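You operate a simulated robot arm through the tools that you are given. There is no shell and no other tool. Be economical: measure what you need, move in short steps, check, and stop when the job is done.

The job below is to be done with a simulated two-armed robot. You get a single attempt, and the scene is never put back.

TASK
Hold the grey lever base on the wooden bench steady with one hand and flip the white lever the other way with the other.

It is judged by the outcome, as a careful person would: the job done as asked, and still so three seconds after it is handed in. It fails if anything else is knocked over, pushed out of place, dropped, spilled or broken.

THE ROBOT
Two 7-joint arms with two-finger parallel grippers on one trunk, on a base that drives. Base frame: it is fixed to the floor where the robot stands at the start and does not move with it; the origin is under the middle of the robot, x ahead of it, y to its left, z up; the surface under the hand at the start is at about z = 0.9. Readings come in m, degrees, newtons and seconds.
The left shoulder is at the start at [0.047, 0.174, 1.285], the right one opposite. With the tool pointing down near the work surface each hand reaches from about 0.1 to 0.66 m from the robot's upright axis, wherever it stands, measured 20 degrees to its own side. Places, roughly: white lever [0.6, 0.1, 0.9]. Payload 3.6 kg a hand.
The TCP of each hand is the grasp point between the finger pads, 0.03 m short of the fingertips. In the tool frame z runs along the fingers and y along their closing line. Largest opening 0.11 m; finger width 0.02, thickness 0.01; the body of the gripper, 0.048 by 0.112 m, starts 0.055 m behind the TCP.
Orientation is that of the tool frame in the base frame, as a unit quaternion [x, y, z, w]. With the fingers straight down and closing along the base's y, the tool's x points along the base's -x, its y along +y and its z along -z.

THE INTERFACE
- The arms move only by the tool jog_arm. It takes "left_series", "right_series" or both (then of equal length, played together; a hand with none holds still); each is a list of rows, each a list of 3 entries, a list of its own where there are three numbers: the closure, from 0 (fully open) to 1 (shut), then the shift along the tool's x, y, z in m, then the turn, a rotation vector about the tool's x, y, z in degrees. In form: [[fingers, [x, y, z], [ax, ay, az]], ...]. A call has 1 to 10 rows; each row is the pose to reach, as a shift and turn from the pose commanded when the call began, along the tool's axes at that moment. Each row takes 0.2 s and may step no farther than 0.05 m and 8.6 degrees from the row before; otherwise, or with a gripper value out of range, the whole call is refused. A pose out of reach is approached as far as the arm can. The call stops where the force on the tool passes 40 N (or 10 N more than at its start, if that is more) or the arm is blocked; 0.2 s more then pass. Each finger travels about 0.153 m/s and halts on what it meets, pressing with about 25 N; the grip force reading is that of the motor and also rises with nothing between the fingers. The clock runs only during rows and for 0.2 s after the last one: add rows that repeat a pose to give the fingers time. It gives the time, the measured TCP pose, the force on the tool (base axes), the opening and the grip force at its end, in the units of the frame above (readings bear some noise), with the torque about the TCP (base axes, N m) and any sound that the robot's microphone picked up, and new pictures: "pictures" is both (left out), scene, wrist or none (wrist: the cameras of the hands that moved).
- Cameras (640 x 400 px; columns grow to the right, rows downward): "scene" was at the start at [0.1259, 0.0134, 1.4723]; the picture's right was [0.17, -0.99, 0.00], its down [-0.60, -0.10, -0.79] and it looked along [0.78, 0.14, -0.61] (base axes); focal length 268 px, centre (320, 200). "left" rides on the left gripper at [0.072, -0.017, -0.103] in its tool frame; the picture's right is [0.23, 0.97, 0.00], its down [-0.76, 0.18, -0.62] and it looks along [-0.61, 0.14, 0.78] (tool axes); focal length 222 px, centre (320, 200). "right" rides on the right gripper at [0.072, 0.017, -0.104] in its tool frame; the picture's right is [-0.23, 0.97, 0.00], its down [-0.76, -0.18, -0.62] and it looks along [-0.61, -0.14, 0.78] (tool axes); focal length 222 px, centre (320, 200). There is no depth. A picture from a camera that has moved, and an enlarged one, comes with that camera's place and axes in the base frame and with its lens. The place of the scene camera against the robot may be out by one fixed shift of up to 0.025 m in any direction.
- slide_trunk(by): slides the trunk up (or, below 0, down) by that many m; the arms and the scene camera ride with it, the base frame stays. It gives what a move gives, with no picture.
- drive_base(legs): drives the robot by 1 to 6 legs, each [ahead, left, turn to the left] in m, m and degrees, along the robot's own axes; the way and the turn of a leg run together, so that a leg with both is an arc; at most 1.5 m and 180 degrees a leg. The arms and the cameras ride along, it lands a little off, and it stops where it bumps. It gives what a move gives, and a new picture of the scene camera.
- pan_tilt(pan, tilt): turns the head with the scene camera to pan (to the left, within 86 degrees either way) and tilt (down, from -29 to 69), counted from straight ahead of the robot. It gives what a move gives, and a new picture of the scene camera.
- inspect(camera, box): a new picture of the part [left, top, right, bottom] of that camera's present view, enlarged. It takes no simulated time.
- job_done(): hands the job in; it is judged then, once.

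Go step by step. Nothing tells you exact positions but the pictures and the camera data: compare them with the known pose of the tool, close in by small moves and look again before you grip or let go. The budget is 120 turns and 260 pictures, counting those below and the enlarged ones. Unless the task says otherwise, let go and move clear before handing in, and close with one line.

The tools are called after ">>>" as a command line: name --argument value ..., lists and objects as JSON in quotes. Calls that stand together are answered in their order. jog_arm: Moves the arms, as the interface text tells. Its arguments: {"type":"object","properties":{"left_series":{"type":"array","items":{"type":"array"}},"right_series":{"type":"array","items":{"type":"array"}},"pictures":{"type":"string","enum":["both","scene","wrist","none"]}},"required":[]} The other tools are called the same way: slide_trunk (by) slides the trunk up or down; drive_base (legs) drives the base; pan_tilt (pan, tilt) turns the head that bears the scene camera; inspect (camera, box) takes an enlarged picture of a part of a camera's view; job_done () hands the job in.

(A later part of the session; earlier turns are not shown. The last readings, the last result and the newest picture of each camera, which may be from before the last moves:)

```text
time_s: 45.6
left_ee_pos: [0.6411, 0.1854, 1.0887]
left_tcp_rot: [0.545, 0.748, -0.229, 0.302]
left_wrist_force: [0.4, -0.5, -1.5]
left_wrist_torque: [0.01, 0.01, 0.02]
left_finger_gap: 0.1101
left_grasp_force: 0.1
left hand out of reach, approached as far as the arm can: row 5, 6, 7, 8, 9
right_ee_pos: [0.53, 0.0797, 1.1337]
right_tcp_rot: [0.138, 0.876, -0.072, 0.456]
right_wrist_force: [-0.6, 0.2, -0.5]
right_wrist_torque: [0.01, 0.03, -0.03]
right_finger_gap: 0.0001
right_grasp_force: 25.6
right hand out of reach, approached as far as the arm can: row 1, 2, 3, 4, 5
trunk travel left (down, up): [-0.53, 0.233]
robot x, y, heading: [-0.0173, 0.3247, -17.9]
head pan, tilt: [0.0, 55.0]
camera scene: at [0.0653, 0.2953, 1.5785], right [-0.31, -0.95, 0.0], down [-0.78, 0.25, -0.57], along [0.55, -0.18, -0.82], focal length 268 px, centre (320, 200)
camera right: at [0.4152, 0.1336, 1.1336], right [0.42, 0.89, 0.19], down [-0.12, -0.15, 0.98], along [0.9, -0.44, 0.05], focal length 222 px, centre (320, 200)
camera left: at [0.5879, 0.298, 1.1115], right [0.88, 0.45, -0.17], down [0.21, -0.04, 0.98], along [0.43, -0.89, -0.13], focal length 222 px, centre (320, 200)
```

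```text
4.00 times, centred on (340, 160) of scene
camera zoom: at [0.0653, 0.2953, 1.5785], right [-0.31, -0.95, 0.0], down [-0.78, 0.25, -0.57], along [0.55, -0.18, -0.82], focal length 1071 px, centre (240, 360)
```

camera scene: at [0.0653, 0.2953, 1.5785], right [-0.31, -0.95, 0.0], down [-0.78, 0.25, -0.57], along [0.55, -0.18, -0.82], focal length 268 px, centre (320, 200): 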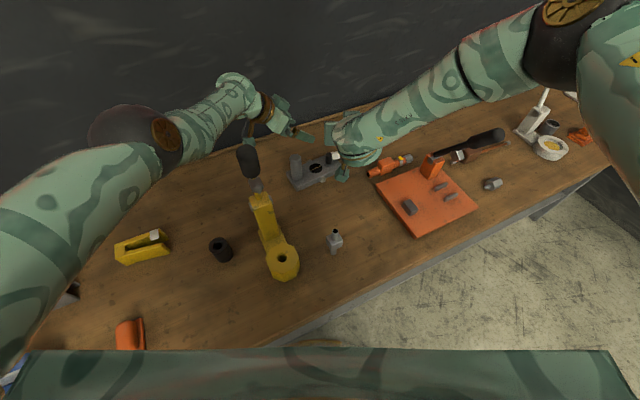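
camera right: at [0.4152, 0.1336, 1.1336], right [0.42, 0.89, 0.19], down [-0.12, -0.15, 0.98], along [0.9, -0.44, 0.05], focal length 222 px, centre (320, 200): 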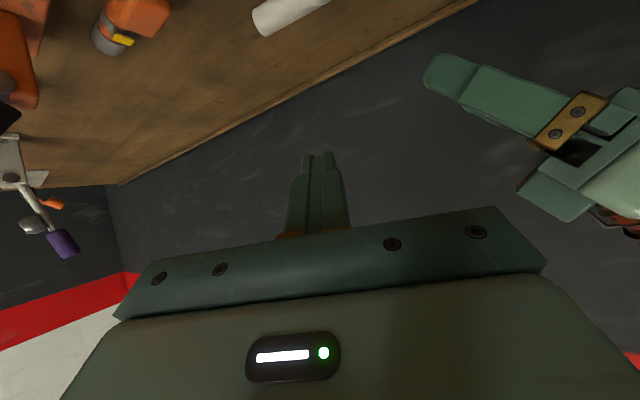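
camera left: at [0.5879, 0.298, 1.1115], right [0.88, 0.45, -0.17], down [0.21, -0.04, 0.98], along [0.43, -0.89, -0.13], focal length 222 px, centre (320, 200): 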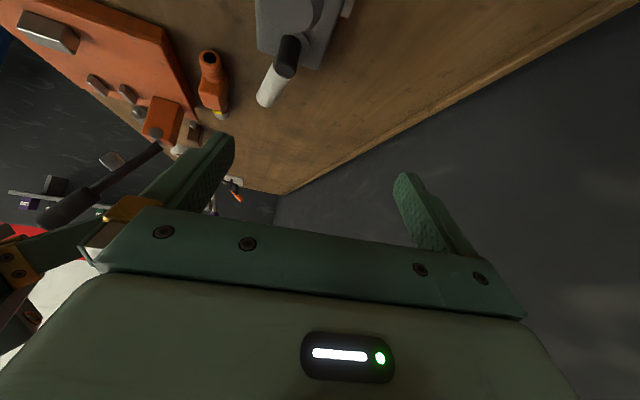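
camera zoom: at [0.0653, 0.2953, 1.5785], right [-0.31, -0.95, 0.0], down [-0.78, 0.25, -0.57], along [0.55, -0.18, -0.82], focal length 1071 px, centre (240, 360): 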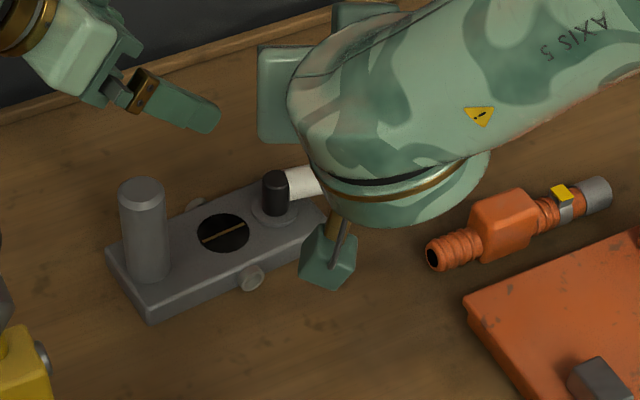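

The base stayed put and the lever is at about 90°. The left hand drifts as it rises, so I retract it further, flatten its tilt to ease the wrist, and only then lower the trunk.

>>> jog_arm --left_series '[[0, [0, 0, -0.03], [0, 0, 0]], [0, [0, 0, -0.06], [0, -5, 0]], [0, [0, 0, -0.08], [0, -10, 0]], [0, [0, 0, -0.08], [0, -15, 0]], [0, [0, 0, -0.08], [0, -20, 0]], [0, [0, 0, -0.08], [0, -20, 0]]]' --pictures "none"

>>> slide_trunk --by -0.1

>>> jog_arm --left_series '[[0, [0, 0, 0], [0, 0, 0]]]' --right_series '[[1, [0, 0, 0], [0, 0, 0]]]'

```text
time_s: 47.0
left_ee_pos: [0.6745, 0.2216, 1.1274]
left_tcp_rot: [0.497, 0.684, -0.32, 0.427]
left_wrist_force: [-0.5, -0.7, 1.1]
left_wrist_torque: [-0.02, 0.04, 0.01]
left_finger_gap: 0.11
left_grasp_force: 0.1
left hand out of reach, approached as far as the arm can: row 1, 2, 3, 4, 5, 6
right_ee_pos: [0.5303, 0.0781, 1.1322]
right_tcp_rot: [0.138, 0.876, -0.072, 0.456]
right_wrist_force: [0.5, -0.3, 0.6]
right_wrist_torque: [0.01, 0.0, 0.01]
right_finger_gap: 0.0
right_grasp_force: 24.9
trunk travel left (down, up): [-0.53, 0.233]
robot x, y, heading: [-0.0171, 0.3231, -17.9]
head pan, tilt: [0.0, 55.0]
```

```text
time_s: 48.4
left_ee_pos: [0.6827, 0.2193, 1.0163]
left_tcp_rot: [0.487, 0.69, -0.329, 0.423]
left_wrist_force: [-4.7, 0.5, 16.8]
left_wrist_torque: [-0.26, 1.15, -0.17]
left_finger_gap: 0.1099
left_grasp_force: 0.0
right_ee_pos: [0.5306, 0.0803, 1.033]
right_tcp_rot: [0.138, 0.876, -0.072, 0.456]
right_wrist_force: [0.4, 0.1, -0.8]
right_wrist_torque: [0.01, 0.03, -0.02]
right_finger_gap: 0.0
right_grasp_force: 25.3
trunk travel left (down, up): [-0.43, 0.333]
robot x, y, heading: [-0.0194, 0.3275, -17.8]
head pan, tilt: [0.0, 55.0]
stopped: the force on the tool passed its limit at 42 N (the readings are from after the stop); the commanded pose is now the measured one
```

```text
time_s: 48.8
left_ee_pos: [0.6821, 0.2199, 1.015]
left_tcp_rot: [0.486, 0.691, -0.327, 0.423]
left_wrist_force: [1.6, -3.4, 18.7]
left_wrist_torque: [-0.36, 1.27, 0.25]
left_finger_gap: 0.1099
left_grasp_force: 0.0
right_ee_pos: [0.5295, 0.0801, 1.0333]
right_tcp_rot: [0.138, 0.876, -0.071, 0.457]
right_wrist_force: [0.4, 0.2, 0.3]
right_wrist_torque: [0.02, 0.01, -0.03]
right_finger_gap: 0.0001
right_grasp_force: 24.8
trunk travel left (down, up): [-0.43, 0.333]
robot x, y, heading: [-0.0192, 0.3234, -18.0]
head pan, tilt: [0.0, 55.0]
camera scene: at [0.08, 0.29, 1.4779], right [-0.31, -0.95, 0.0], down [-0.78, 0.25, -0.57], along [0.55, -0.18, -0.82], focal length 268 px, centre (320, 200)
camera right: at [0.415, 0.1336, 1.0342], right [0.42, 0.89, 0.19], down [-0.12, -0.15, 0.98], along [0.9, -0.44, 0.05], focal length 222 px, centre (320, 200)
camera left: at [0.6268, 0.3314, 0.9955], right [0.89, 0.39, -0.24], down [0.13, 0.29, 0.95], along [0.45, -0.87, 0.21], focal length 222 px, centre (320, 200)
```

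scene: 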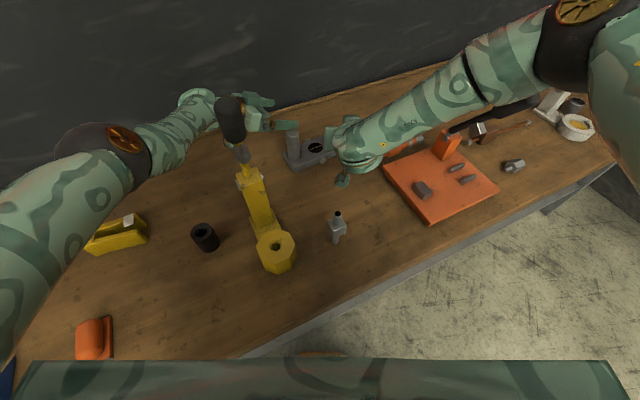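
right: 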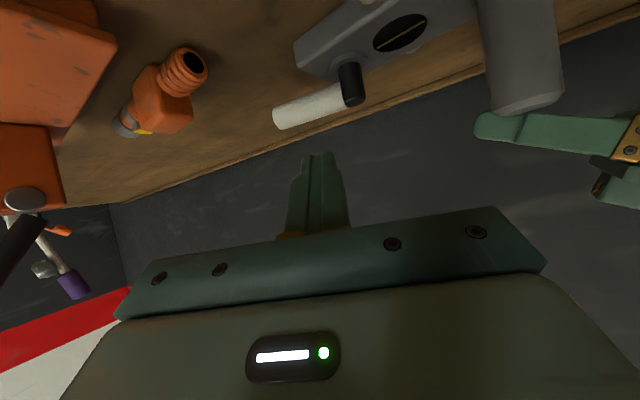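
left: 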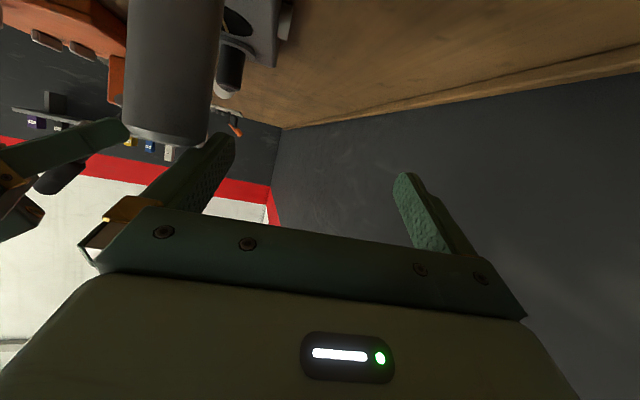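

The left hand drifted forward and its near finger came to rest on the post's top (the trunk stopped at the force limit). Nothing has tipped. I lift it straight up and away at once.

>>> jog_arm --left_series '[[0, [-0.018, 0, -0.009], [0, 0, 0]], [0, [-0.036, 0, -0.017], [0, 0, 0]], [0, [-0.036, 0, -0.04], [0, 0, 0]], [0, [-0.036, 0, -0.06], [0, 0, 0]], [0, [-0.036, 0, -0.06], [0, 0, 0]]]'

>>> inspect --camera "scene" --box '[240, 90, 400, 190]'

```text
time_s: 50.0
left_ee_pos: [0.7063, 0.2479, 1.0626]
left_tcp_rot: [0.488, 0.691, -0.328, 0.42]
left_wrist_force: [0.7, 0.2, 0.0]
left_wrist_torque: [-0.01, 0.01, -0.01]
left_finger_gap: 0.11
left_grasp_force: 0.0
left hand out of reach, approached as far as the arm can: row 1, 2, 3, 4, 5
right_ee_pos: [0.5308, 0.0792, 1.033]
right_tcp_rot: [0.138, 0.876, -0.072, 0.456]
right_wrist_force: [0.3, 0.2, 0.5]
right_wrist_torque: [0.01, -0.01, -0.01]
right_finger_gap: 0.0002
right_grasp_force: 25.1
trunk travel left (down, up): [-0.43, 0.333]
robot x, y, heading: [-0.0168, 0.3242, -18.2]
head pan, tilt: [0.0, 55.0]
camera scene: at [0.0818, 0.2897, 1.4777], right [-0.31, -0.95, 0.0], down [-0.78, 0.25, -0.57], along [0.55, -0.18, -0.82], focal length 268 px, centre (320, 200)
camera left: at [0.6519, 0.3601, 1.0423], right [0.89, 0.39, -0.25], down [0.14, 0.29, 0.95], along [0.44, -0.87, 0.2], focal length 222 px, centre (320, 200)
```

scene: 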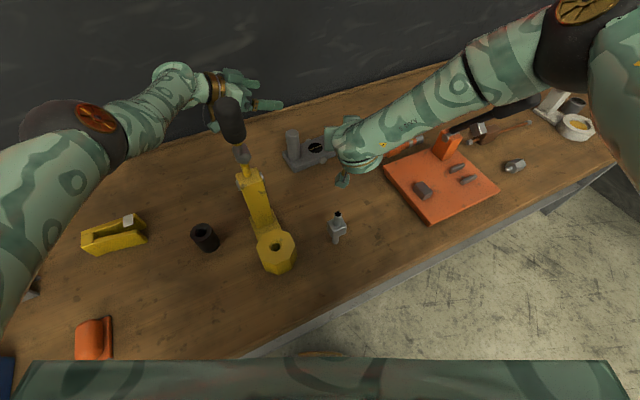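
left: 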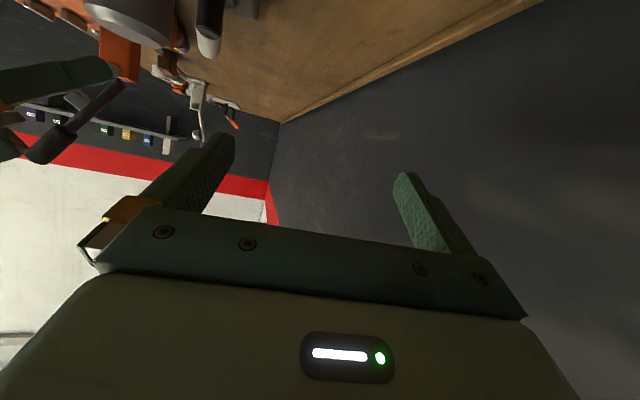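

```text
4.00 times, centred on (320, 140) of scene
camera zoom: at [0.0818, 0.2897, 1.4777], right [-0.31, -0.95, 0.0], down [-0.78, 0.25, -0.57], along [0.55, -0.18, -0.82], focal length 1071 px, centre (320, 440)
```

zoom: 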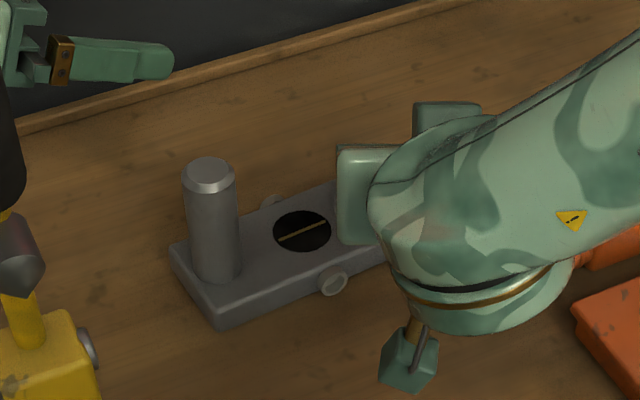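

Clear again, with the base upright and in place. The left wrist appears to be near a joint limit with this roll, so I try rolling the hand the other way round (180° about its own axis), which grips the post identically.

>>> jog_arm --left_series '[[0, [0, 0, -0.02], [0, 0, -8.5]], [0, [0, 0, -0.02], [0, 0, -17]], [0, [0, 0, -0.02], [0, 0, -25.5]], [0, [0, 0, -0.02], [0, 0, -34]], [0, [0, 0, -0.02], [0, 0, -42.5]], [0, [0, 0, -0.02], [0, 0, -51]], [0, [0, 0, -0.02], [0, 0, -59.5]], [0, [0, 0, -0.02], [0, 0, -68]], [0, [0, 0, -0.02], [0, 0, -76.5]], [0, [0, 0, -0.02], [0, 0, -85]]]' --pictures "scene"

```text
time_s: 52.2
left_ee_pos: [0.7113, 0.2651, 1.066]
left_tcp_rot: [-0.109, 0.84, -0.525, 0.089]
left_wrist_force: [0.1, 0.2, 0.2]
left_wrist_torque: [-0.02, 0.03, 0.01]
left_finger_gap: 0.1099
left_grasp_force: 0.0
left hand out of reach, approached as far as the arm can: row 1, 2, 3, 4, 5, 6, 7, 8, 9, 10
right_ee_pos: [0.5307, 0.0801, 1.0333]
right_tcp_rot: [0.138, 0.877, -0.071, 0.456]
right_wrist_force: [0.0, 0.8, -1.3]
right_wrist_torque: [-0.02, 0.03, 0.0]
right_finger_gap: 0.0
right_grasp_force: 25.6
trunk travel left (down, up): [-0.43, 0.333]
robot x, y, heading: [-0.0168, 0.3256, -17.9]
head pan, tilt: [0.0, 55.0]
camera scene: at [0.0817, 0.2899, 1.4777], right [-0.31, -0.95, 0.0], down [-0.78, 0.25, -0.57], along [0.55, -0.18, -0.82], focal length 268 px, centre (320, 200)
```

scene: 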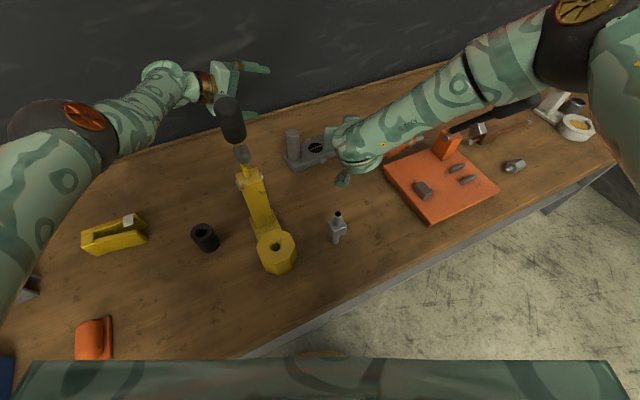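

The roll isn't the cause; the arm is stuck in an over-stretched configuration. I bring the left hand back to a comfortable neutral pose, left of the base and clear of the jack, to set it up afresh.

>>> jog_arm --left_series '[[0, [0.012, -0.002, -0.031], [-6.9, 2.3, 3.2]], [0, [0.024, -0.004, -0.062], [-13.7, 4.6, 6.5]], [0, [0.036, -0.006, -0.093], [-20.6, 6.9, 9.7]], [0, [0.048, -0.008, -0.124], [-27.4, 9.2, 13]], [0, [0.06, -0.01, -0.155], [-34.3, 11.6, 16.2]], [0, [0.072, -0.012, -0.186], [-41.1, 13.9, 19.5]], [0, [0.084, -0.015, -0.217], [-48, 16.2, 22.7]], [0, [0.096, -0.017, -0.248], [-54.8, 18.5, 26]], [0, [0.109, -0.019, -0.28], [-61.7, 20.8, 29.2]], [0, [0.109, -0.019, -0.28], [-61.7, 20.8, 29.2]]]' --pictures "scene"

```text
time_s: 54.4
left_ee_pos: [0.6803, 0.4494, 1.2246]
left_tcp_rot: [0.157, 0.988, 0.001, 0.0]
left_wrist_force: [-1.0, 0.5, -0.9]
left_wrist_torque: [0.02, 0.01, -0.03]
left_finger_gap: 0.1101
left_grasp_force: 0.0
left hand out of reach, approached as far as the arm can: row 1, 2, 3, 4, 5, 6, 7, 8, 9, 10
right_ee_pos: [0.5314, 0.0794, 1.033]
right_tcp_rot: [0.138, 0.877, -0.072, 0.455]
right_wrist_force: [-0.1, 0.3, 0.0]
right_wrist_torque: [0.03, 0.05, -0.01]
right_finger_gap: 0.0
right_grasp_force: 24.9
trunk travel left (down, up): [-0.43, 0.333]
robot x, y, heading: [-0.0189, 0.3238, -17.8]
head pan, tilt: [0.0, 55.0]
camera scene: at [0.0818, 0.2899, 1.4777], right [-0.31, -0.95, 0.0], down [-0.78, 0.25, -0.57], along [0.55, -0.18, -0.82], focal length 268 px, centre (320, 200)
```

scene: 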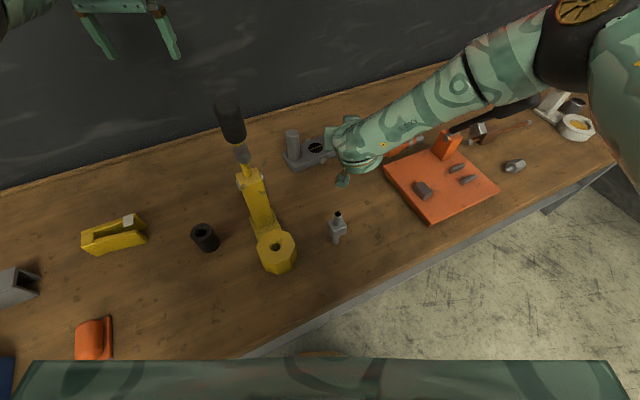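

The left arm seems fully stretched (singular), which explains its drift. I pull it back toward the shoulder for several rows, to make the elbow bend again.

>>> jog_arm --left_series '[[0, [0.05, 0, -0.02], [0, 0, 0]], [0, [0.1, 0, -0.04], [0, 0, 0]], [0, [0.14, 0, -0.06], [0, 0, 0]], [0, [0.18, 0, -0.06], [0, 0, 0]], [0, [0.2, 0, -0.06], [0, 0, 0]], [0, [0.2, 0, -0.06], [0, 0, 0]], [0, [0.2, 0, -0.06], [0, 0, 0]], [0, [0.2, 0, -0.06], [0, 0, 0]], [0, [0.2, 0, -0.06], [0, 0, 0]], [0, [0.2, 0, -0.06], [0, 0, 0]]]' --pictures "none"

>>> pan_tilt --pan 35 --tilt 30

```text
refused: row 1 steps farther than a row can; nothing moved
```

```text
time_s: 55.4
left_ee_pos: [0.6805, 0.4496, 1.2248]
left_tcp_rot: [0.157, 0.988, -0.001, 0.0]
left_wrist_force: [-0.2, -1.0, 0.4]
left_wrist_torque: [-0.03, 0.01, -0.02]
left_finger_gap: 0.1099
left_grasp_force: 0.2
right_ee_pos: [0.5301, 0.0795, 1.0342]
right_tcp_rot: [0.138, 0.876, -0.072, 0.455]
right_wrist_force: [-0.8, 0.0, -0.3]
right_wrist_torque: [0.02, 0.0, -0.02]
right_finger_gap: 0.0
right_grasp_force: 24.4
trunk travel left (down, up): [-0.43, 0.333]
robot x, y, heading: [-0.0173, 0.3241, -18.1]
head pan, tilt: [35.0, 30.0]
camera scene: at [0.0997, 0.3386, 1.5136], right [0.29, -0.96, 0.0], down [-0.48, -0.15, -0.87], along [0.83, 0.25, -0.5], focal length 268 px, centre (320, 200)
```

scene: 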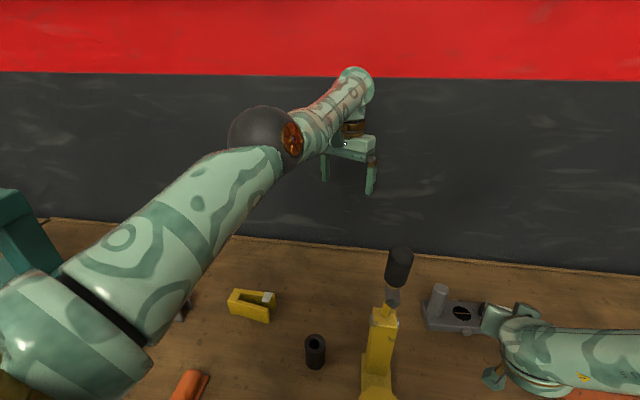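

The picture confirms the arm is straight. I retry the pull-back with smaller steps.

>>> jog_arm --left_series '[[0, [0.04, 0, 0], [0, 0, 0]], [0, [0.08, 0, 0], [0, 0, 0]], [0, [0.12, 0, 0], [0, 0, 0]], [0, [0.15, 0, 0], [0, 0, 0]], [0, [0.15, 0, 0], [0, 0, 0]], [0, [0.15, 0, 0], [0, 0, 0]], [0, [0.15, 0, 0], [0, 0, 0]], [0, [0.15, 0, 0], [0, 0, 0]], [0, [0.15, 0, 0], [0, 0, 0]], [0, [0.15, 0, 0], [0, 0, 0]]]' --pictures "scene"

```text
time_s: 57.6
left_ee_pos: [0.6801, 0.4741, 1.249]
left_tcp_rot: [0.157, 0.988, 0.0, 0.0]
left_wrist_force: [0.2, 0.5, -0.6]
left_wrist_torque: [-0.01, -0.03, 0.02]
left_finger_gap: 0.11
left_grasp_force: 0.1
left hand out of reach, approached as far as the arm can: row 1, 2, 3, 4, 5, 6, 7, 8, 9, 10
right_ee_pos: [0.53, 0.0788, 1.0327]
right_tcp_rot: [0.138, 0.877, -0.072, 0.455]
right_wrist_force: [0.8, 0.0, 0.0]
right_wrist_torque: [0.02, 0.0, -0.02]
right_finger_gap: 0.0
right_grasp_force: 25.6
trunk travel left (down, up): [-0.43, 0.333]
robot x, y, heading: [-0.0201, 0.3254, -17.9]
head pan, tilt: [35.0, 30.0]
camera scene: at [0.0997, 0.3387, 1.5137], right [0.29, -0.96, 0.0], down [-0.48, -0.15, -0.87], along [0.83, 0.25, -0.5], focal length 268 px, centre (320, 200)
```

scene: 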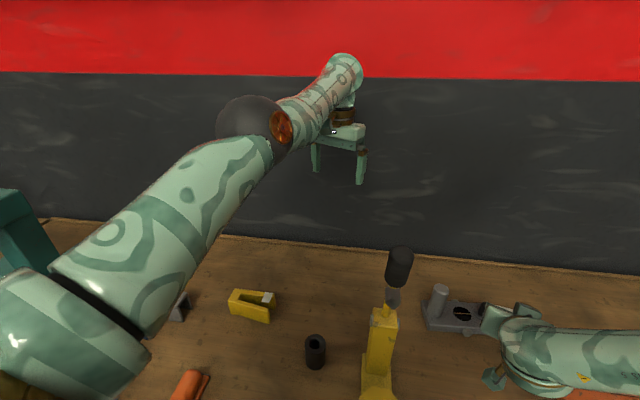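

It is still stuck. I pull further inward, combined with a downward shift, which forces the elbow to fold.

>>> jog_arm --left_series '[[0, [0.04, 0.02, 0], [0, 0, 0]], [0, [0.08, 0.04, 0], [0, 0, 0]], [0, [0.12, 0.06, 0], [0, 0, 0]], [0, [0.16, 0.08, 0], [0, 0, 0]], [0, [0.2, 0.1, 0], [0, 0, 0]], [0, [0.24, 0.12, 0], [0, 0, 0]], [0, [0.28, 0.12, 0], [0, 0, 0]], [0, [0.3, 0.12, 0], [0, 0, 0]], [0, [0.3, 0.12, 0], [0, 0, 0]], [0, [0.3, 0.12, 0], [0, 0, 0]]]' --pictures "scene"

```text
time_s: 59.8
left_ee_pos: [0.6281, 0.7574, 1.3035]
left_tcp_rot: [0.158, 0.988, 0.0, 0.001]
left_wrist_force: [-1.1, -0.5, -0.1]
left_wrist_torque: [0.02, -0.04, -0.01]
left_finger_gap: 0.1099
left_grasp_force: 0.0
left hand out of reach, approached as far as the arm can: row 1, 2, 3, 4, 5, 6, 7, 8, 9, 10
right_ee_pos: [0.531, 0.0798, 1.0332]
right_tcp_rot: [0.138, 0.877, -0.072, 0.455]
right_wrist_force: [0.2, 0.2, -0.6]
right_wrist_torque: [0.02, -0.02, 0.01]
right_finger_gap: 0.0001
right_grasp_force: 25.3
trunk travel left (down, up): [-0.43, 0.333]
robot x, y, heading: [-0.0226, 0.326, -18.0]
head pan, tilt: [35.0, 30.0]
camera scene: at [0.0996, 0.3389, 1.5137], right [0.29, -0.96, 0.0], down [-0.48, -0.15, -0.87], along [0.83, 0.25, -0.5], focal length 268 px, centre (320, 200)
```

scene: 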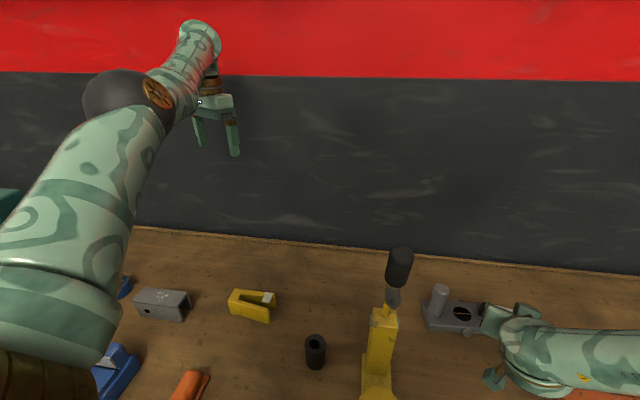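

The elbow seems to have slipped just past straight. I extend the arm fully outward over free space, so the elbow can come back through, and then retract.

>>> jog_arm --left_series '[[0, [-0.03, -0.026, 0.017], [0, 0, 0]], [0, [-0.06, -0.052, 0.034], [0, 0, 0]], [0, [-0.09, -0.078, 0.05], [0, 0, 0]], [0, [-0.12, -0.104, 0.067], [0, 0, 0]], [0, [-0.15, -0.13, 0.084], [0, 0, 0]], [0, [-0.18, -0.153, 0.1], [0, 0, 0]], [0, [-0.2, -0.153, 0.1], [0, 0, 0]], [0, [-0.2, -0.153, 0.1], [0, 0, 0]]]' --pictures "none"

```text
time_s: 61.6
left_ee_pos: [0.6883, 0.5793, 1.2335]
left_tcp_rot: [0.156, 0.988, -0.002, 0.001]
left_wrist_force: [-1.1, 0.1, 0.9]
left_wrist_torque: [-0.02, 0.01, 0.01]
left_finger_gap: 0.1098
left_grasp_force: 0.1
left hand out of reach, approached as far as the arm can: row 1, 2, 3, 4, 5, 6, 7, 8
right_ee_pos: [0.5318, 0.0813, 1.0341]
right_tcp_rot: [0.138, 0.877, -0.072, 0.454]
right_wrist_force: [0.0, -0.3, -0.6]
right_wrist_torque: [0.02, 0.03, -0.03]
right_finger_gap: 0.0003
right_grasp_force: 25.4
trunk travel left (down, up): [-0.43, 0.333]
robot x, y, heading: [-0.0137, 0.3272, -17.8]
head pan, tilt: [35.0, 30.0]
```

Now retract toward the comfortable pose.

>>> jog_arm --left_series '[[0, [0.02, -0.025, -0.006], [0, 0, 0]], [0, [0.04, -0.05, -0.012], [0, 0, 0]], [0, [0.06, -0.076, -0.018], [0, 0, 0]], [0, [0.075, -0.1, -0.024], [0, 0, 0]], [0, [0.095, -0.13, -0.03], [0, 0, 0]], [0, [0.112, -0.153, -0.035], [0, 0, 0]], [0, [0.112, -0.153, -0.035], [0, 0, 0]], [0, [0.112, -0.153, -0.035], [0, 0, 0]], [0, [0.112, -0.153, -0.035], [0, 0, 0]]]' --pictures "scene"

```text
time_s: 63.6
left_ee_pos: [0.5667, 0.488, 1.2666]
left_tcp_rot: [0.158, 0.987, 0.001, 0.001]
left_wrist_force: [0.5, -0.1, -0.9]
left_wrist_torque: [0.0, 0.0, 0.04]
left_finger_gap: 0.1099
left_grasp_force: 0.1
left hand out of reach, approached as far as the arm can: row 5, 6, 7, 8, 9
right_ee_pos: [0.5309, 0.0794, 1.033]
right_tcp_rot: [0.139, 0.876, -0.072, 0.455]
right_wrist_force: [0.2, 0.5, -0.5]
right_wrist_torque: [0.0, -0.02, -0.02]
right_finger_gap: 0.0
right_grasp_force: 25.0
trunk travel left (down, up): [-0.43, 0.333]
robot x, y, heading: [-0.0136, 0.3254, -17.7]
head pan, tilt: [35.0, 30.0]
camera scene: at [0.0994, 0.3385, 1.5137], right [0.29, -0.96, 0.0], down [-0.48, -0.15, -0.87], along [0.83, 0.25, -0.5], focal length 268 px, centre (320, 200)
```

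scene: 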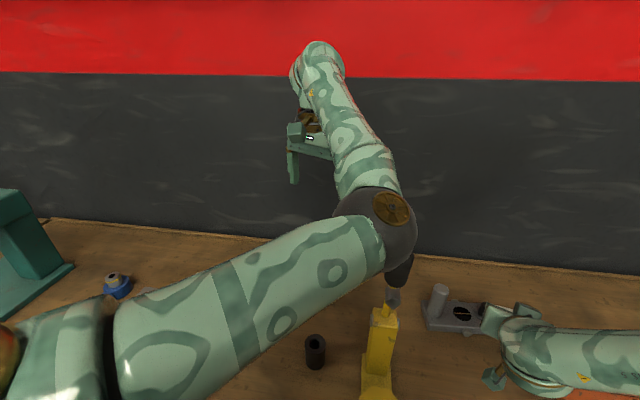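

The elbow bent to the inner side and is now close above the jack's handle, though the handle hasn't moved. I raise the trunk straight up to get clear before anything else.

>>> slide_trunk --by 0.25

>>> pan_tilt --pan 20 --tilt 50

```text
time_s: 66.2
left_ee_pos: [0.5661, 0.4856, 1.5182]
left_tcp_rot: [0.157, 0.988, -0.001, 0.001]
left_wrist_force: [0.1, -0.8, 0.0]
left_wrist_torque: [-0.05, 0.0, -0.02]
left_finger_gap: 0.1103
left_grasp_force: 0.0
right_ee_pos: [0.5302, 0.08, 1.2832]
right_tcp_rot: [0.138, 0.876, -0.072, 0.456]
right_wrist_force: [0.6, -1.1, -0.8]
right_wrist_torque: [0.02, 0.0, -0.03]
right_finger_gap: 0.0
right_grasp_force: 24.8
trunk travel left (down, up): [-0.68, 0.083]
robot x, y, heading: [-0.0194, 0.3256, -18.0]
head pan, tilt: [35.0, 30.0]
```

```text
time_s: 67.0
left_ee_pos: [0.5653, 0.4868, 1.5174]
left_tcp_rot: [0.157, 0.988, 0.0, 0.001]
left_wrist_force: [0.3, 0.1, 0.2]
left_wrist_torque: [0.0, 0.0, -0.01]
left_finger_gap: 0.1098
left_grasp_force: 0.0
right_ee_pos: [0.5304, 0.0803, 1.2822]
right_tcp_rot: [0.137, 0.877, -0.071, 0.455]
right_wrist_force: [-0.6, -0.7, -0.3]
right_wrist_torque: [0.0, -0.05, -0.01]
right_finger_gap: 0.0
right_grasp_force: 24.8
trunk travel left (down, up): [-0.68, 0.083]
robot x, y, heading: [-0.0216, 0.3234, -17.9]
head pan, tilt: [20.0, 50.0]
camera scene: at [0.0659, 0.3228, 1.7352], right [0.04, -1.0, 0.0], down [-0.77, -0.03, -0.64], along [0.64, 0.02, -0.77], focal length 268 px, centre (320, 200)
```

scene: 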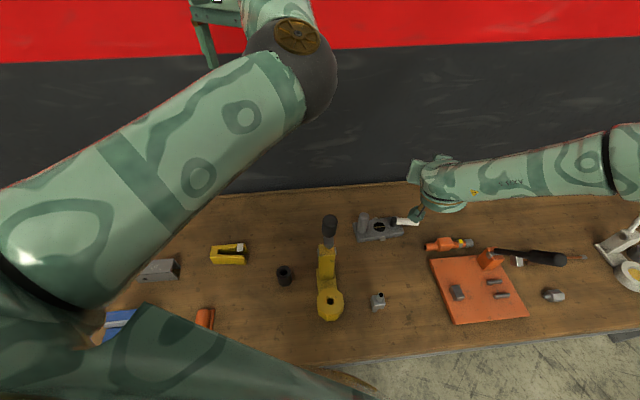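

All clear, nothing disturbed. With the elbow now on the inner side, the original robot place suits the left arm: its elbow stays right of the jack. I drive back to near y=0.05, facing straight ahead, with the trunk high.

>>> drive_base --legs '[[0.1, -0.25, 0], [0, 0, 18]]'

```text
time_s: 69.9
left_ee_pos: [0.5041, 0.3905, 1.5176]
left_tcp_rot: [0.001, 1.0, 0.0, 0.0]
left_wrist_force: [1.1, -0.2, 0.9]
left_wrist_torque: [0.01, 0.0, -0.01]
left_finger_gap: 0.1101
left_grasp_force: 0.0
right_ee_pos: [0.5966, -0.0058, 1.2825]
right_tcp_rot: [0.001, 0.887, -0.001, 0.461]
right_wrist_force: [0.0, -0.8, -0.2]
right_wrist_torque: [0.01, 0.03, 0.0]
right_finger_gap: 0.0
right_grasp_force: 24.6
trunk travel left (down, up): [-0.68, 0.083]
robot x, y, heading: [-0.001, 0.0593, -0.3]
head pan, tilt: [20.0, 50.0]
camera scene: at [0.0794, 0.0823, 1.7352], right [0.34, -0.94, 0.0], down [-0.72, -0.26, -0.64], along [0.6, 0.22, -0.77], focal length 268 px, centre (320, 200)
```

scene: 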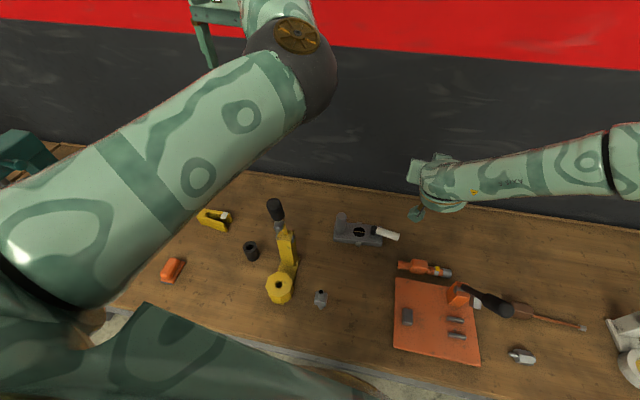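

Now I bring the left hand over the post at height and see where the elbow goes.

>>> jog_arm --left_series '[[0, [-0.01, -0.04, 0], [0, 0, 0]], [0, [-0.03, -0.08, 0], [0, 0, 0]], [0, [-0.05, -0.12, 0], [0, 0, 0]], [0, [-0.07, -0.16, 0.02], [0, 0, 0]], [0, [-0.09, -0.188, 0.05], [0, 0, 0]], [0, [-0.096, -0.188, 0.1], [0, 0, 0]], [0, [-0.096, -0.188, 0.1], [0, 0, 0]]]' --pictures "scene"

```text
refused: row 6 steps farther than a row can; nothing moved
```

>>> jog_arm --left_series '[[0, [-0.01, -0.04, 0], [0, 0, 0]], [0, [-0.03, -0.08, 0], [0, 0, 0]], [0, [-0.05, -0.12, 0], [0, 0, 0]], [0, [-0.07, -0.16, 0.015], [0, 0, 0]], [0, [-0.09, -0.188, 0.04], [0, 0, 0]], [0, [-0.096, -0.188, 0.08], [0, 0, 0]], [0, [-0.096, -0.188, 0.1], [0, 0, 0]], [0, [-0.096, -0.188, 0.1], [0, 0, 0]]]' --pictures "scene"

```text
time_s: 71.7
left_ee_pos: [0.6017, 0.2005, 1.4172]
left_tcp_rot: [0.001, 1.0, 0.0, 0.001]
left_wrist_force: [-0.2, -0.2, -0.3]
left_wrist_torque: [0.01, -0.01, -0.01]
left_finger_gap: 0.11
left_grasp_force: 0.1
left hand out of reach, approached as far as the arm can: row 1, 2, 3
right_ee_pos: [0.597, -0.0062, 1.2845]
right_tcp_rot: [-0.001, 0.887, 0.001, 0.461]
right_wrist_force: [-0.2, 1.0, -0.3]
right_wrist_torque: [-0.02, 0.01, 0.03]
right_finger_gap: 0.0001
right_grasp_force: 25.2
trunk travel left (down, up): [-0.68, 0.083]
robot x, y, heading: [-0.001, 0.0553, 0.2]
head pan, tilt: [20.0, 50.0]
camera scene: at [0.0794, 0.0823, 1.7352], right [0.34, -0.94, 0.0], down [-0.72, -0.26, -0.64], along [0.6, 0.22, -0.77], focal length 268 px, centre (320, 200)
```

scene: 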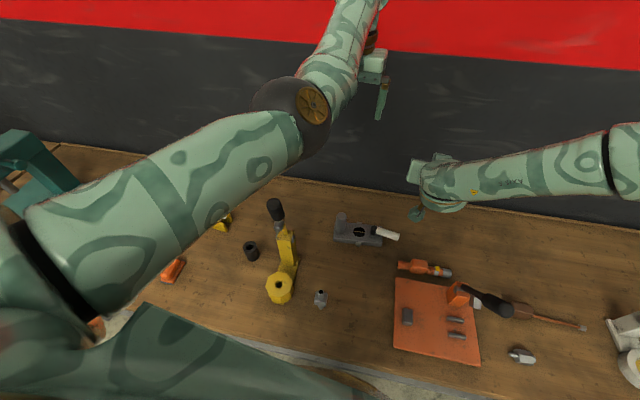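

That tracks well now. With the robot a bit further right, the left elbow will clear the jack better and the right arm can still reach the lever. I shift right by 0.18 and bring the left hand back over the post.

>>> drive_base --legs '[[0, -0.18, 0]]'

>>> jog_arm --left_series '[[0, [0, 0.04, 0], [0, 0, 0]], [0, [0, 0.08, 0], [0, 0, 0]], [0, [0, 0.12, 0.02], [0, 0, 0]], [0, [0, 0.15, 0.05], [0, 0, 0]], [0, [0, 0.18, 0.08], [0, 0, 0]], [0, [0, 0.18, 0.12], [0, 0, 0]], [0, [0, 0.18, 0.12], [0, 0, 0]]]' --pictures "both"

```text
time_s: 73.2
left_ee_pos: [0.602, 0.0221, 1.4185]
left_tcp_rot: [0.001, 1.0, 0.0, 0.001]
left_wrist_force: [0.5, 1.0, 0.0]
left_wrist_torque: [-0.01, -0.01, 0.01]
left_finger_gap: 0.1103
left_grasp_force: 0.1
right_ee_pos: [0.5978, -0.1854, 1.2829]
right_tcp_rot: [-0.001, 0.888, 0.0, 0.461]
right_wrist_force: [-0.5, 0.2, 0.2]
right_wrist_torque: [-0.01, 0.0, 0.01]
right_finger_gap: 0.0
right_grasp_force: 25.3
trunk travel left (down, up): [-0.68, 0.083]
robot x, y, heading: [-0.0025, -0.1261, 0.5]
head pan, tilt: [20.0, 50.0]
camera scene: at [0.0795, -0.0966, 1.7351], right [0.34, -0.94, 0.0], down [-0.72, -0.26, -0.64], along [0.6, 0.22, -0.77], focal length 268 px, centre (320, 200)
```

scene: 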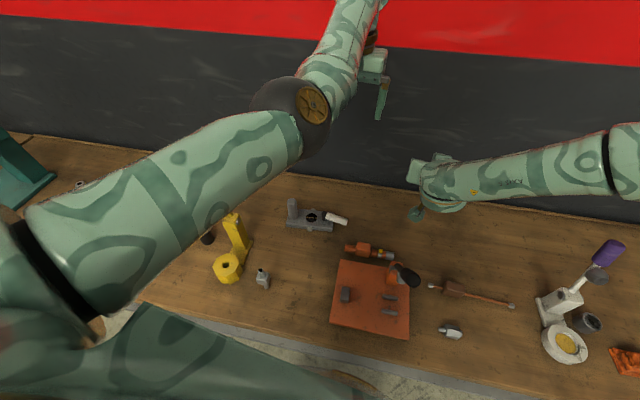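

```text
time_s: 74.8
left_ee_pos: [0.601, 0.2009, 1.2964]
left_tcp_rot: [0.001, 1.0, 0.001, 0.001]
left_wrist_force: [0.8, 0.5, -0.5]
left_wrist_torque: [-0.03, 0.04, 0.05]
left_finger_gap: 0.11
left_grasp_force: 0.1
right_ee_pos: [0.5977, -0.1882, 1.2835]
right_tcp_rot: [-0.001, 0.887, 0.0, 0.461]
right_wrist_force: [-0.2, 0.2, -0.1]
right_wrist_torque: [-0.01, -0.01, -0.02]
right_finger_gap: 0.0
right_grasp_force: 24.8
trunk travel left (down, up): [-0.68, 0.083]
robot x, y, heading: [-0.0024, -0.1232, -0.1]
head pan, tilt: [20.0, 50.0]
camera scene: at [0.0793, -0.0988, 1.7352], right [0.34, -0.94, 0.0], down [-0.72, -0.26, -0.64], along [0.6, 0.22, -0.77], focal length 268 px, centre (320, 200)
camera left: at [0.5289, 0.1829, 1.3993], right [-0.23, 0.97, 0.0], down [0.76, 0.18, 0.63], along [0.61, 0.14, -0.78], focal length 222 px, centre (320, 200)
```

scene: 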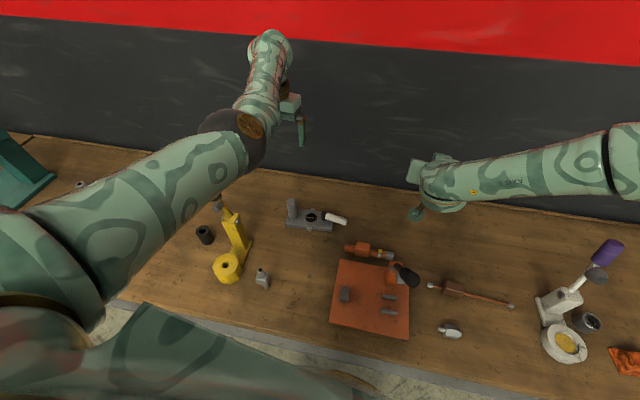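
left: 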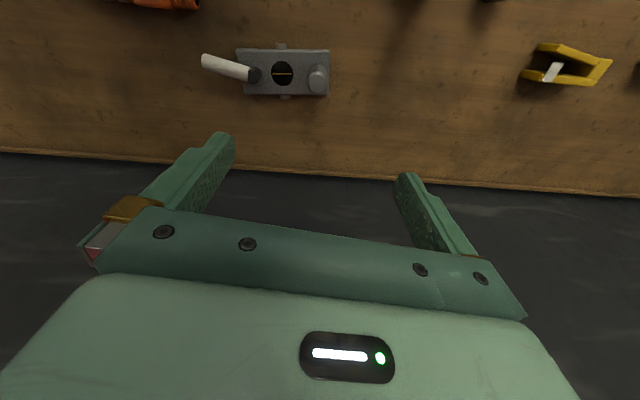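

The base and lever look fine from above: the post is at about [0.597, 0.195] and the lever points right. I lower the trunk by 0.1 and check the elbow against the jack.

>>> slide_trunk --by -0.1

>>> pan_tilt --pan 45 --tilt 45

```text
time_s: 76.1
left_ee_pos: [0.602, 0.2009, 1.198]
left_tcp_rot: [0.001, 1.0, 0.0, 0.001]
left_wrist_force: [-0.3, -0.7, 0.2]
left_wrist_torque: [-0.02, 0.01, 0.01]
left_finger_gap: 0.1099
left_grasp_force: 0.2
right_ee_pos: [0.5971, -0.1868, 1.1841]
right_tcp_rot: [-0.001, 0.887, 0.001, 0.462]
right_wrist_force: [0.5, 0.3, 0.0]
right_wrist_torque: [0.03, 0.01, 0.02]
right_finger_gap: 0.0
right_grasp_force: 24.9
trunk travel left (down, up): [-0.58, 0.183]
robot x, y, heading: [-0.0031, -0.1207, 0.3]
head pan, tilt: [20.0, 50.0]
```

```text
time_s: 77.0
left_ee_pos: [0.6024, 0.2005, 1.1985]
left_tcp_rot: [0.001, 1.0, 0.0, 0.001]
left_wrist_force: [-0.6, 0.2, 1.0]
left_wrist_torque: [-0.01, 0.02, 0.0]
left_finger_gap: 0.11
left_grasp_force: 0.1
right_ee_pos: [0.598, -0.1877, 1.1821]
right_tcp_rot: [-0.001, 0.887, 0.001, 0.461]
right_wrist_force: [-0.2, -0.1, 0.4]
right_wrist_torque: [-0.02, 0.01, 0.02]
right_finger_gap: 0.0001
right_grasp_force: 25.0
trunk travel left (down, up): [-0.58, 0.183]
robot x, y, heading: [-0.0017, -0.1274, -0.1]
head pan, tilt: [45.0, 45.0]
camera scene: at [0.0684, -0.0678, 1.6419], right [0.71, -0.71, 0.0], down [-0.5, -0.5, -0.71], along [0.5, 0.5, -0.71], focal length 268 px, centre (320, 200)
```

scene: 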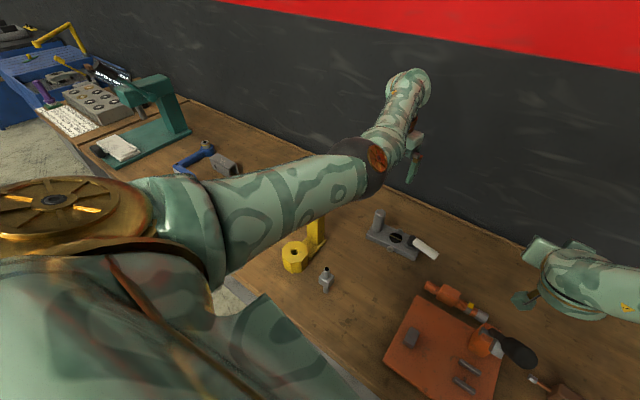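

The arm passes well in front of the jack's handle, with about 0.15 m between them. I lower the hand 0.09, then check its alignment with the post.

>>> jog_arm --left_series '[[0, [0.004, -0.003, 0.03], [0, 0, 0]], [0, [0.005, -0.005, 0.06], [0, 0, 0]], [0, [0.005, -0.005, 0.09], [0, 0, 0]], [0, [0.005, -0.005, 0.09], [0, 0, 0]]]'

```text
time_s: 78.0
left_ee_pos: [0.5966, 0.1934, 1.1105]
left_tcp_rot: [0.001, 1.0, 0.0, 0.001]
left_wrist_force: [-0.2, 0.9, 0.3]
left_wrist_torque: [-0.03, 0.03, 0.03]
left_finger_gap: 0.1101
left_grasp_force: 0.0
right_ee_pos: [0.5971, -0.1877, 1.1825]
right_tcp_rot: [-0.001, 0.887, 0.001, 0.461]
right_wrist_force: [0.3, 0.1, -0.5]
right_wrist_torque: [0.01, -0.02, 0.0]
right_finger_gap: 0.0
right_grasp_force: 25.4
trunk travel left (down, up): [-0.58, 0.183]
robot x, y, heading: [-0.0016, -0.1221, 0.1]
head pan, tilt: [45.0, 45.0]
camera scene: at [0.0681, -0.0682, 1.642], right [0.71, -0.71, 0.0], down [-0.5, -0.5, -0.71], along [0.5, 0.5, -0.71], focal length 268 px, centre (320, 200)
camera left: at [0.5249, 0.176, 1.2118], right [-0.23, 0.97, 0.0], down [0.76, 0.18, 0.62], along [0.61, 0.14, -0.78], focal length 222 px, centre (320, 200)
```

scene: 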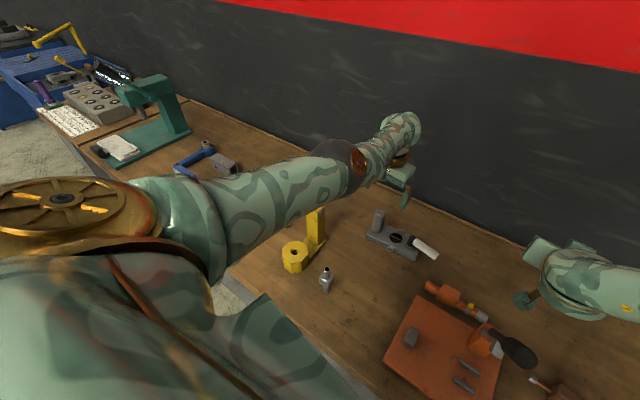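
left: 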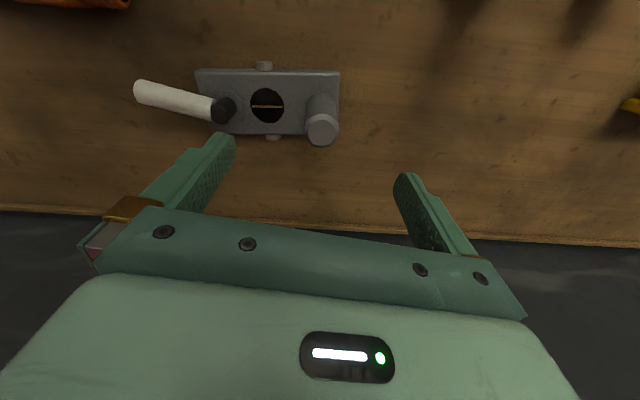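

Well aligned with the post. I lower the trunk 0.1, so the fingers come down around it.

>>> slide_trunk --by -0.1

>>> inspect --camera "left" --box '[100, 20, 480, 257]'

>>> inspect --camera "scene" --box '[240, 80, 480, 300]'

```text
time_s: 79.3
left_ee_pos: [0.5964, 0.1956, 1.0076]
left_tcp_rot: [0.002, 1.0, 0.001, 0.0]
left_wrist_force: [0.2, 0.5, 0.7]
left_wrist_torque: [0.0, 0.06, 0.01]
left_finger_gap: 0.1099
left_grasp_force: 0.1
right_ee_pos: [0.5964, -0.1878, 1.0829]
right_tcp_rot: [0.0, 0.887, 0.0, 0.461]
right_wrist_force: [-0.2, 0.3, 1.4]
right_wrist_torque: [0.0, 0.01, -0.01]
right_finger_gap: 0.0
right_grasp_force: 24.7
trunk travel left (down, up): [-0.48, 0.283]
robot x, y, heading: [0.0018, -0.1247, 0.2]
head pan, tilt: [45.0, 45.0]
```

```text
1.68 times, centred on (290, 138) of left
camera zoom: at [0.5249, 0.1777, 1.111], right [-0.23, 0.97, 0.0], down [0.76, 0.18, 0.63], along [0.61, 0.14, -0.78], focal length 374 px, centre (370, 304)
```

zoom: 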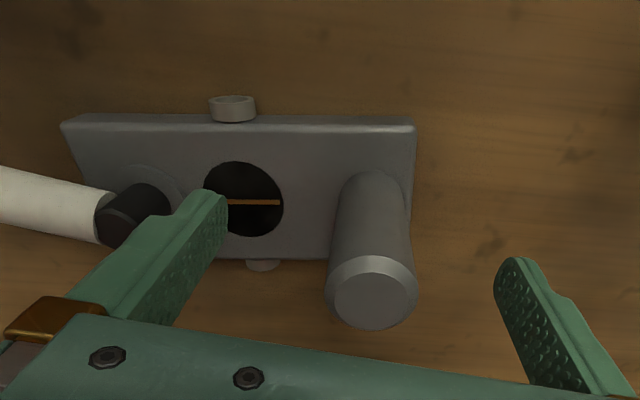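

```text
1.82 times, centred on (360, 190) of scene
camera zoom: at [0.0794, -0.0676, 1.5416], right [0.71, -0.71, 0.0], down [-0.5, -0.5, -0.71], along [0.5, 0.5, -0.71], focal length 487 px, centre (247, 218)
```

zoom: 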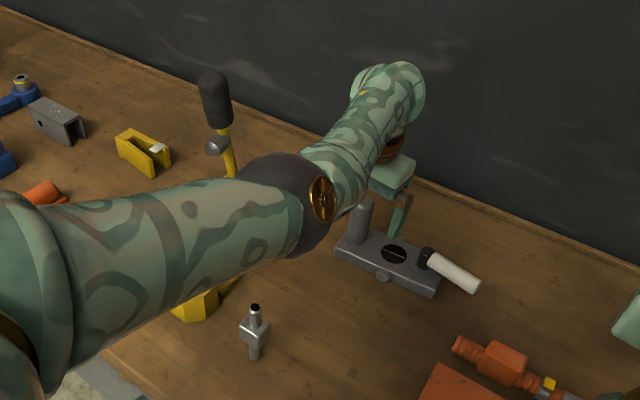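

The jack stands upright and the arm is clear of it. I go down 0.03 and close on the post.

>>> jog_arm --left_series '[[0, [0, 0, 0.015], [0, 0, 0]], [0, [-0.002, 0, 0.03], [0, 0, 0]], [0.3, [-0.002, 0, 0.03], [0, 0, 0]], [0.6, [-0.002, 0, 0.03], [0, 0, 0]], [1, [-0.002, 0, 0.03], [0, 0, 0]], [1, [-0.002, 0, 0.03], [0, 0, 0]]]'

>>> inspect --camera "scene" --box '[240, 80, 480, 300]'

```text
time_s: 80.7
left_ee_pos: [0.5968, 0.1958, 0.9772]
left_tcp_rot: [0.001, 1.0, 0.0, 0.001]
left_wrist_force: [-0.9, 0.7, 0.2]
left_wrist_torque: [-0.25, -0.04, -0.07]
left_finger_gap: 0.0327
left_grasp_force: 25.0
right_ee_pos: [0.5981, -0.1868, 1.0829]
right_tcp_rot: [0.0, 0.887, 0.0, 0.461]
right_wrist_force: [0.2, 0.9, 0.3]
right_wrist_torque: [-0.01, -0.01, -0.01]
right_finger_gap: 0.0
right_grasp_force: 25.3
trunk travel left (down, up): [-0.48, 0.283]
robot x, y, heading: [-0.0034, -0.1237, 0.1]
head pan, tilt: [45.0, 45.0]
camera scene: at [0.0797, -0.0675, 1.5414], right [0.71, -0.71, 0.0], down [-0.5, -0.5, -0.71], along [0.5, 0.5, -0.71], focal length 268 px, centre (320, 200)
camera left: at [0.5245, 0.1781, 1.0804], right [-0.23, 0.97, 0.0], down [0.76, 0.18, 0.62], along [0.61, 0.14, -0.78], focal length 222 px, centre (320, 200)
```

scene: 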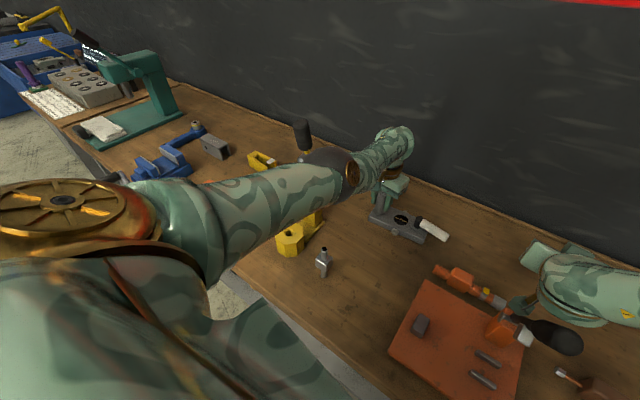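
left: 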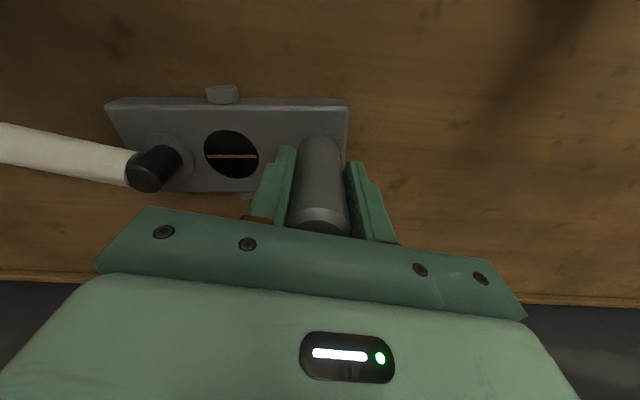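

```text
1.82 times, centred on (360, 190) of scene
camera zoom: at [0.0797, -0.0675, 1.5414], right [0.71, -0.71, 0.0], down [-0.5, -0.5, -0.71], along [0.5, 0.5, -0.71], focal length 487 px, centre (247, 218)
```

zoom: 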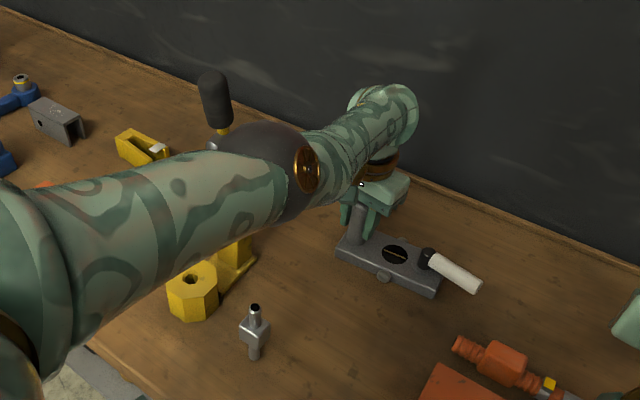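

The left hand grips the post again at 25 N, with everything still standing. Now I look at the lever with the right hand's camera.

>>> pan_tilt --pan 5 --tilt 50

>>> inspect --camera "right" --box '[0, 0, 640, 400]'

>>> inspect --camera "left" --box '[0, 60, 240, 210]'

```text
time_s: 81.8
left_ee_pos: [0.5966, 0.1957, 0.9775]
left_tcp_rot: [0.002, 1.0, 0.0, 0.001]
left_wrist_force: [-0.7, 1.1, 0.3]
left_wrist_torque: [-0.28, -0.01, -0.14]
left_finger_gap: 0.0327
left_grasp_force: 25.0
right_ee_pos: [0.5973, -0.1865, 1.0833]
right_tcp_rot: [-0.001, 0.887, 0.001, 0.462]
right_wrist_force: [-0.5, 0.2, -0.1]
right_wrist_torque: [0.0, 0.02, 0.01]
right_finger_gap: 0.0002
right_grasp_force: 24.6
trunk travel left (down, up): [-0.48, 0.283]
robot x, y, heading: [0.0013, -0.1234, 0.2]
head pan, tilt: [5.0, 50.0]
camera scene: at [0.0989, -0.1182, 1.5345], right [0.09, -1.0, 0.0], down [-0.76, -0.07, -0.64], along [0.64, 0.06, -0.77], focal length 268 px, centre (320, 200)
```

scene: 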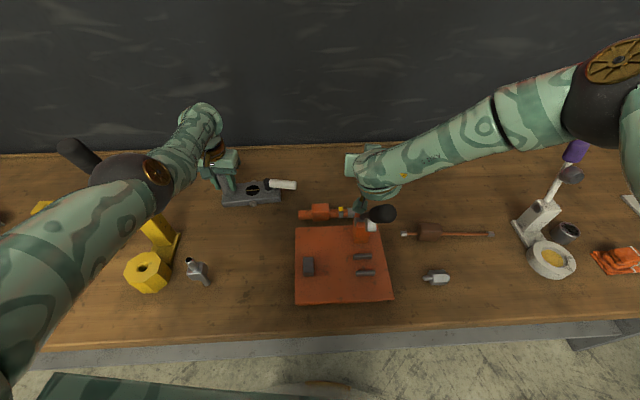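

```text
1.00 times, centred on (320, 200) of right (not enlarged: the box is as wide or as high as the picture)
camera zoom: at [0.471, -0.1717, 1.0836], right [0.13, 0.97, 0.19], down [-0.07, -0.18, 0.98], along [0.99, -0.14, 0.05], focal length 222 px, centre (320, 200)
```

zoom: 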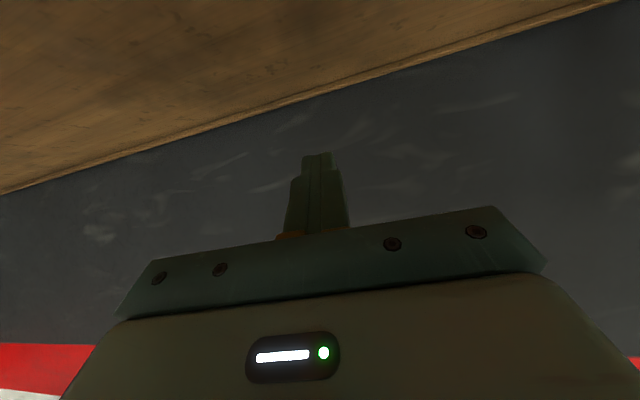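

```text
2.67 times, centred on (120, 135) of left
camera zoom: at [0.5244, 0.1781, 1.0804], right [-0.23, 0.97, 0.0], down [0.76, 0.18, 0.62], along [0.61, 0.14, -0.78], focal length 592 px, centre (853, 373)
```

zoom: 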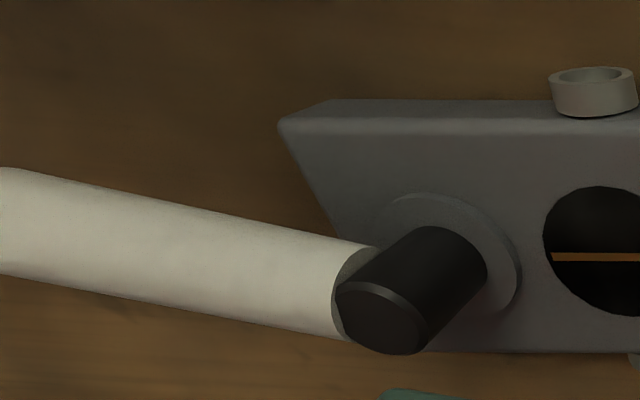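

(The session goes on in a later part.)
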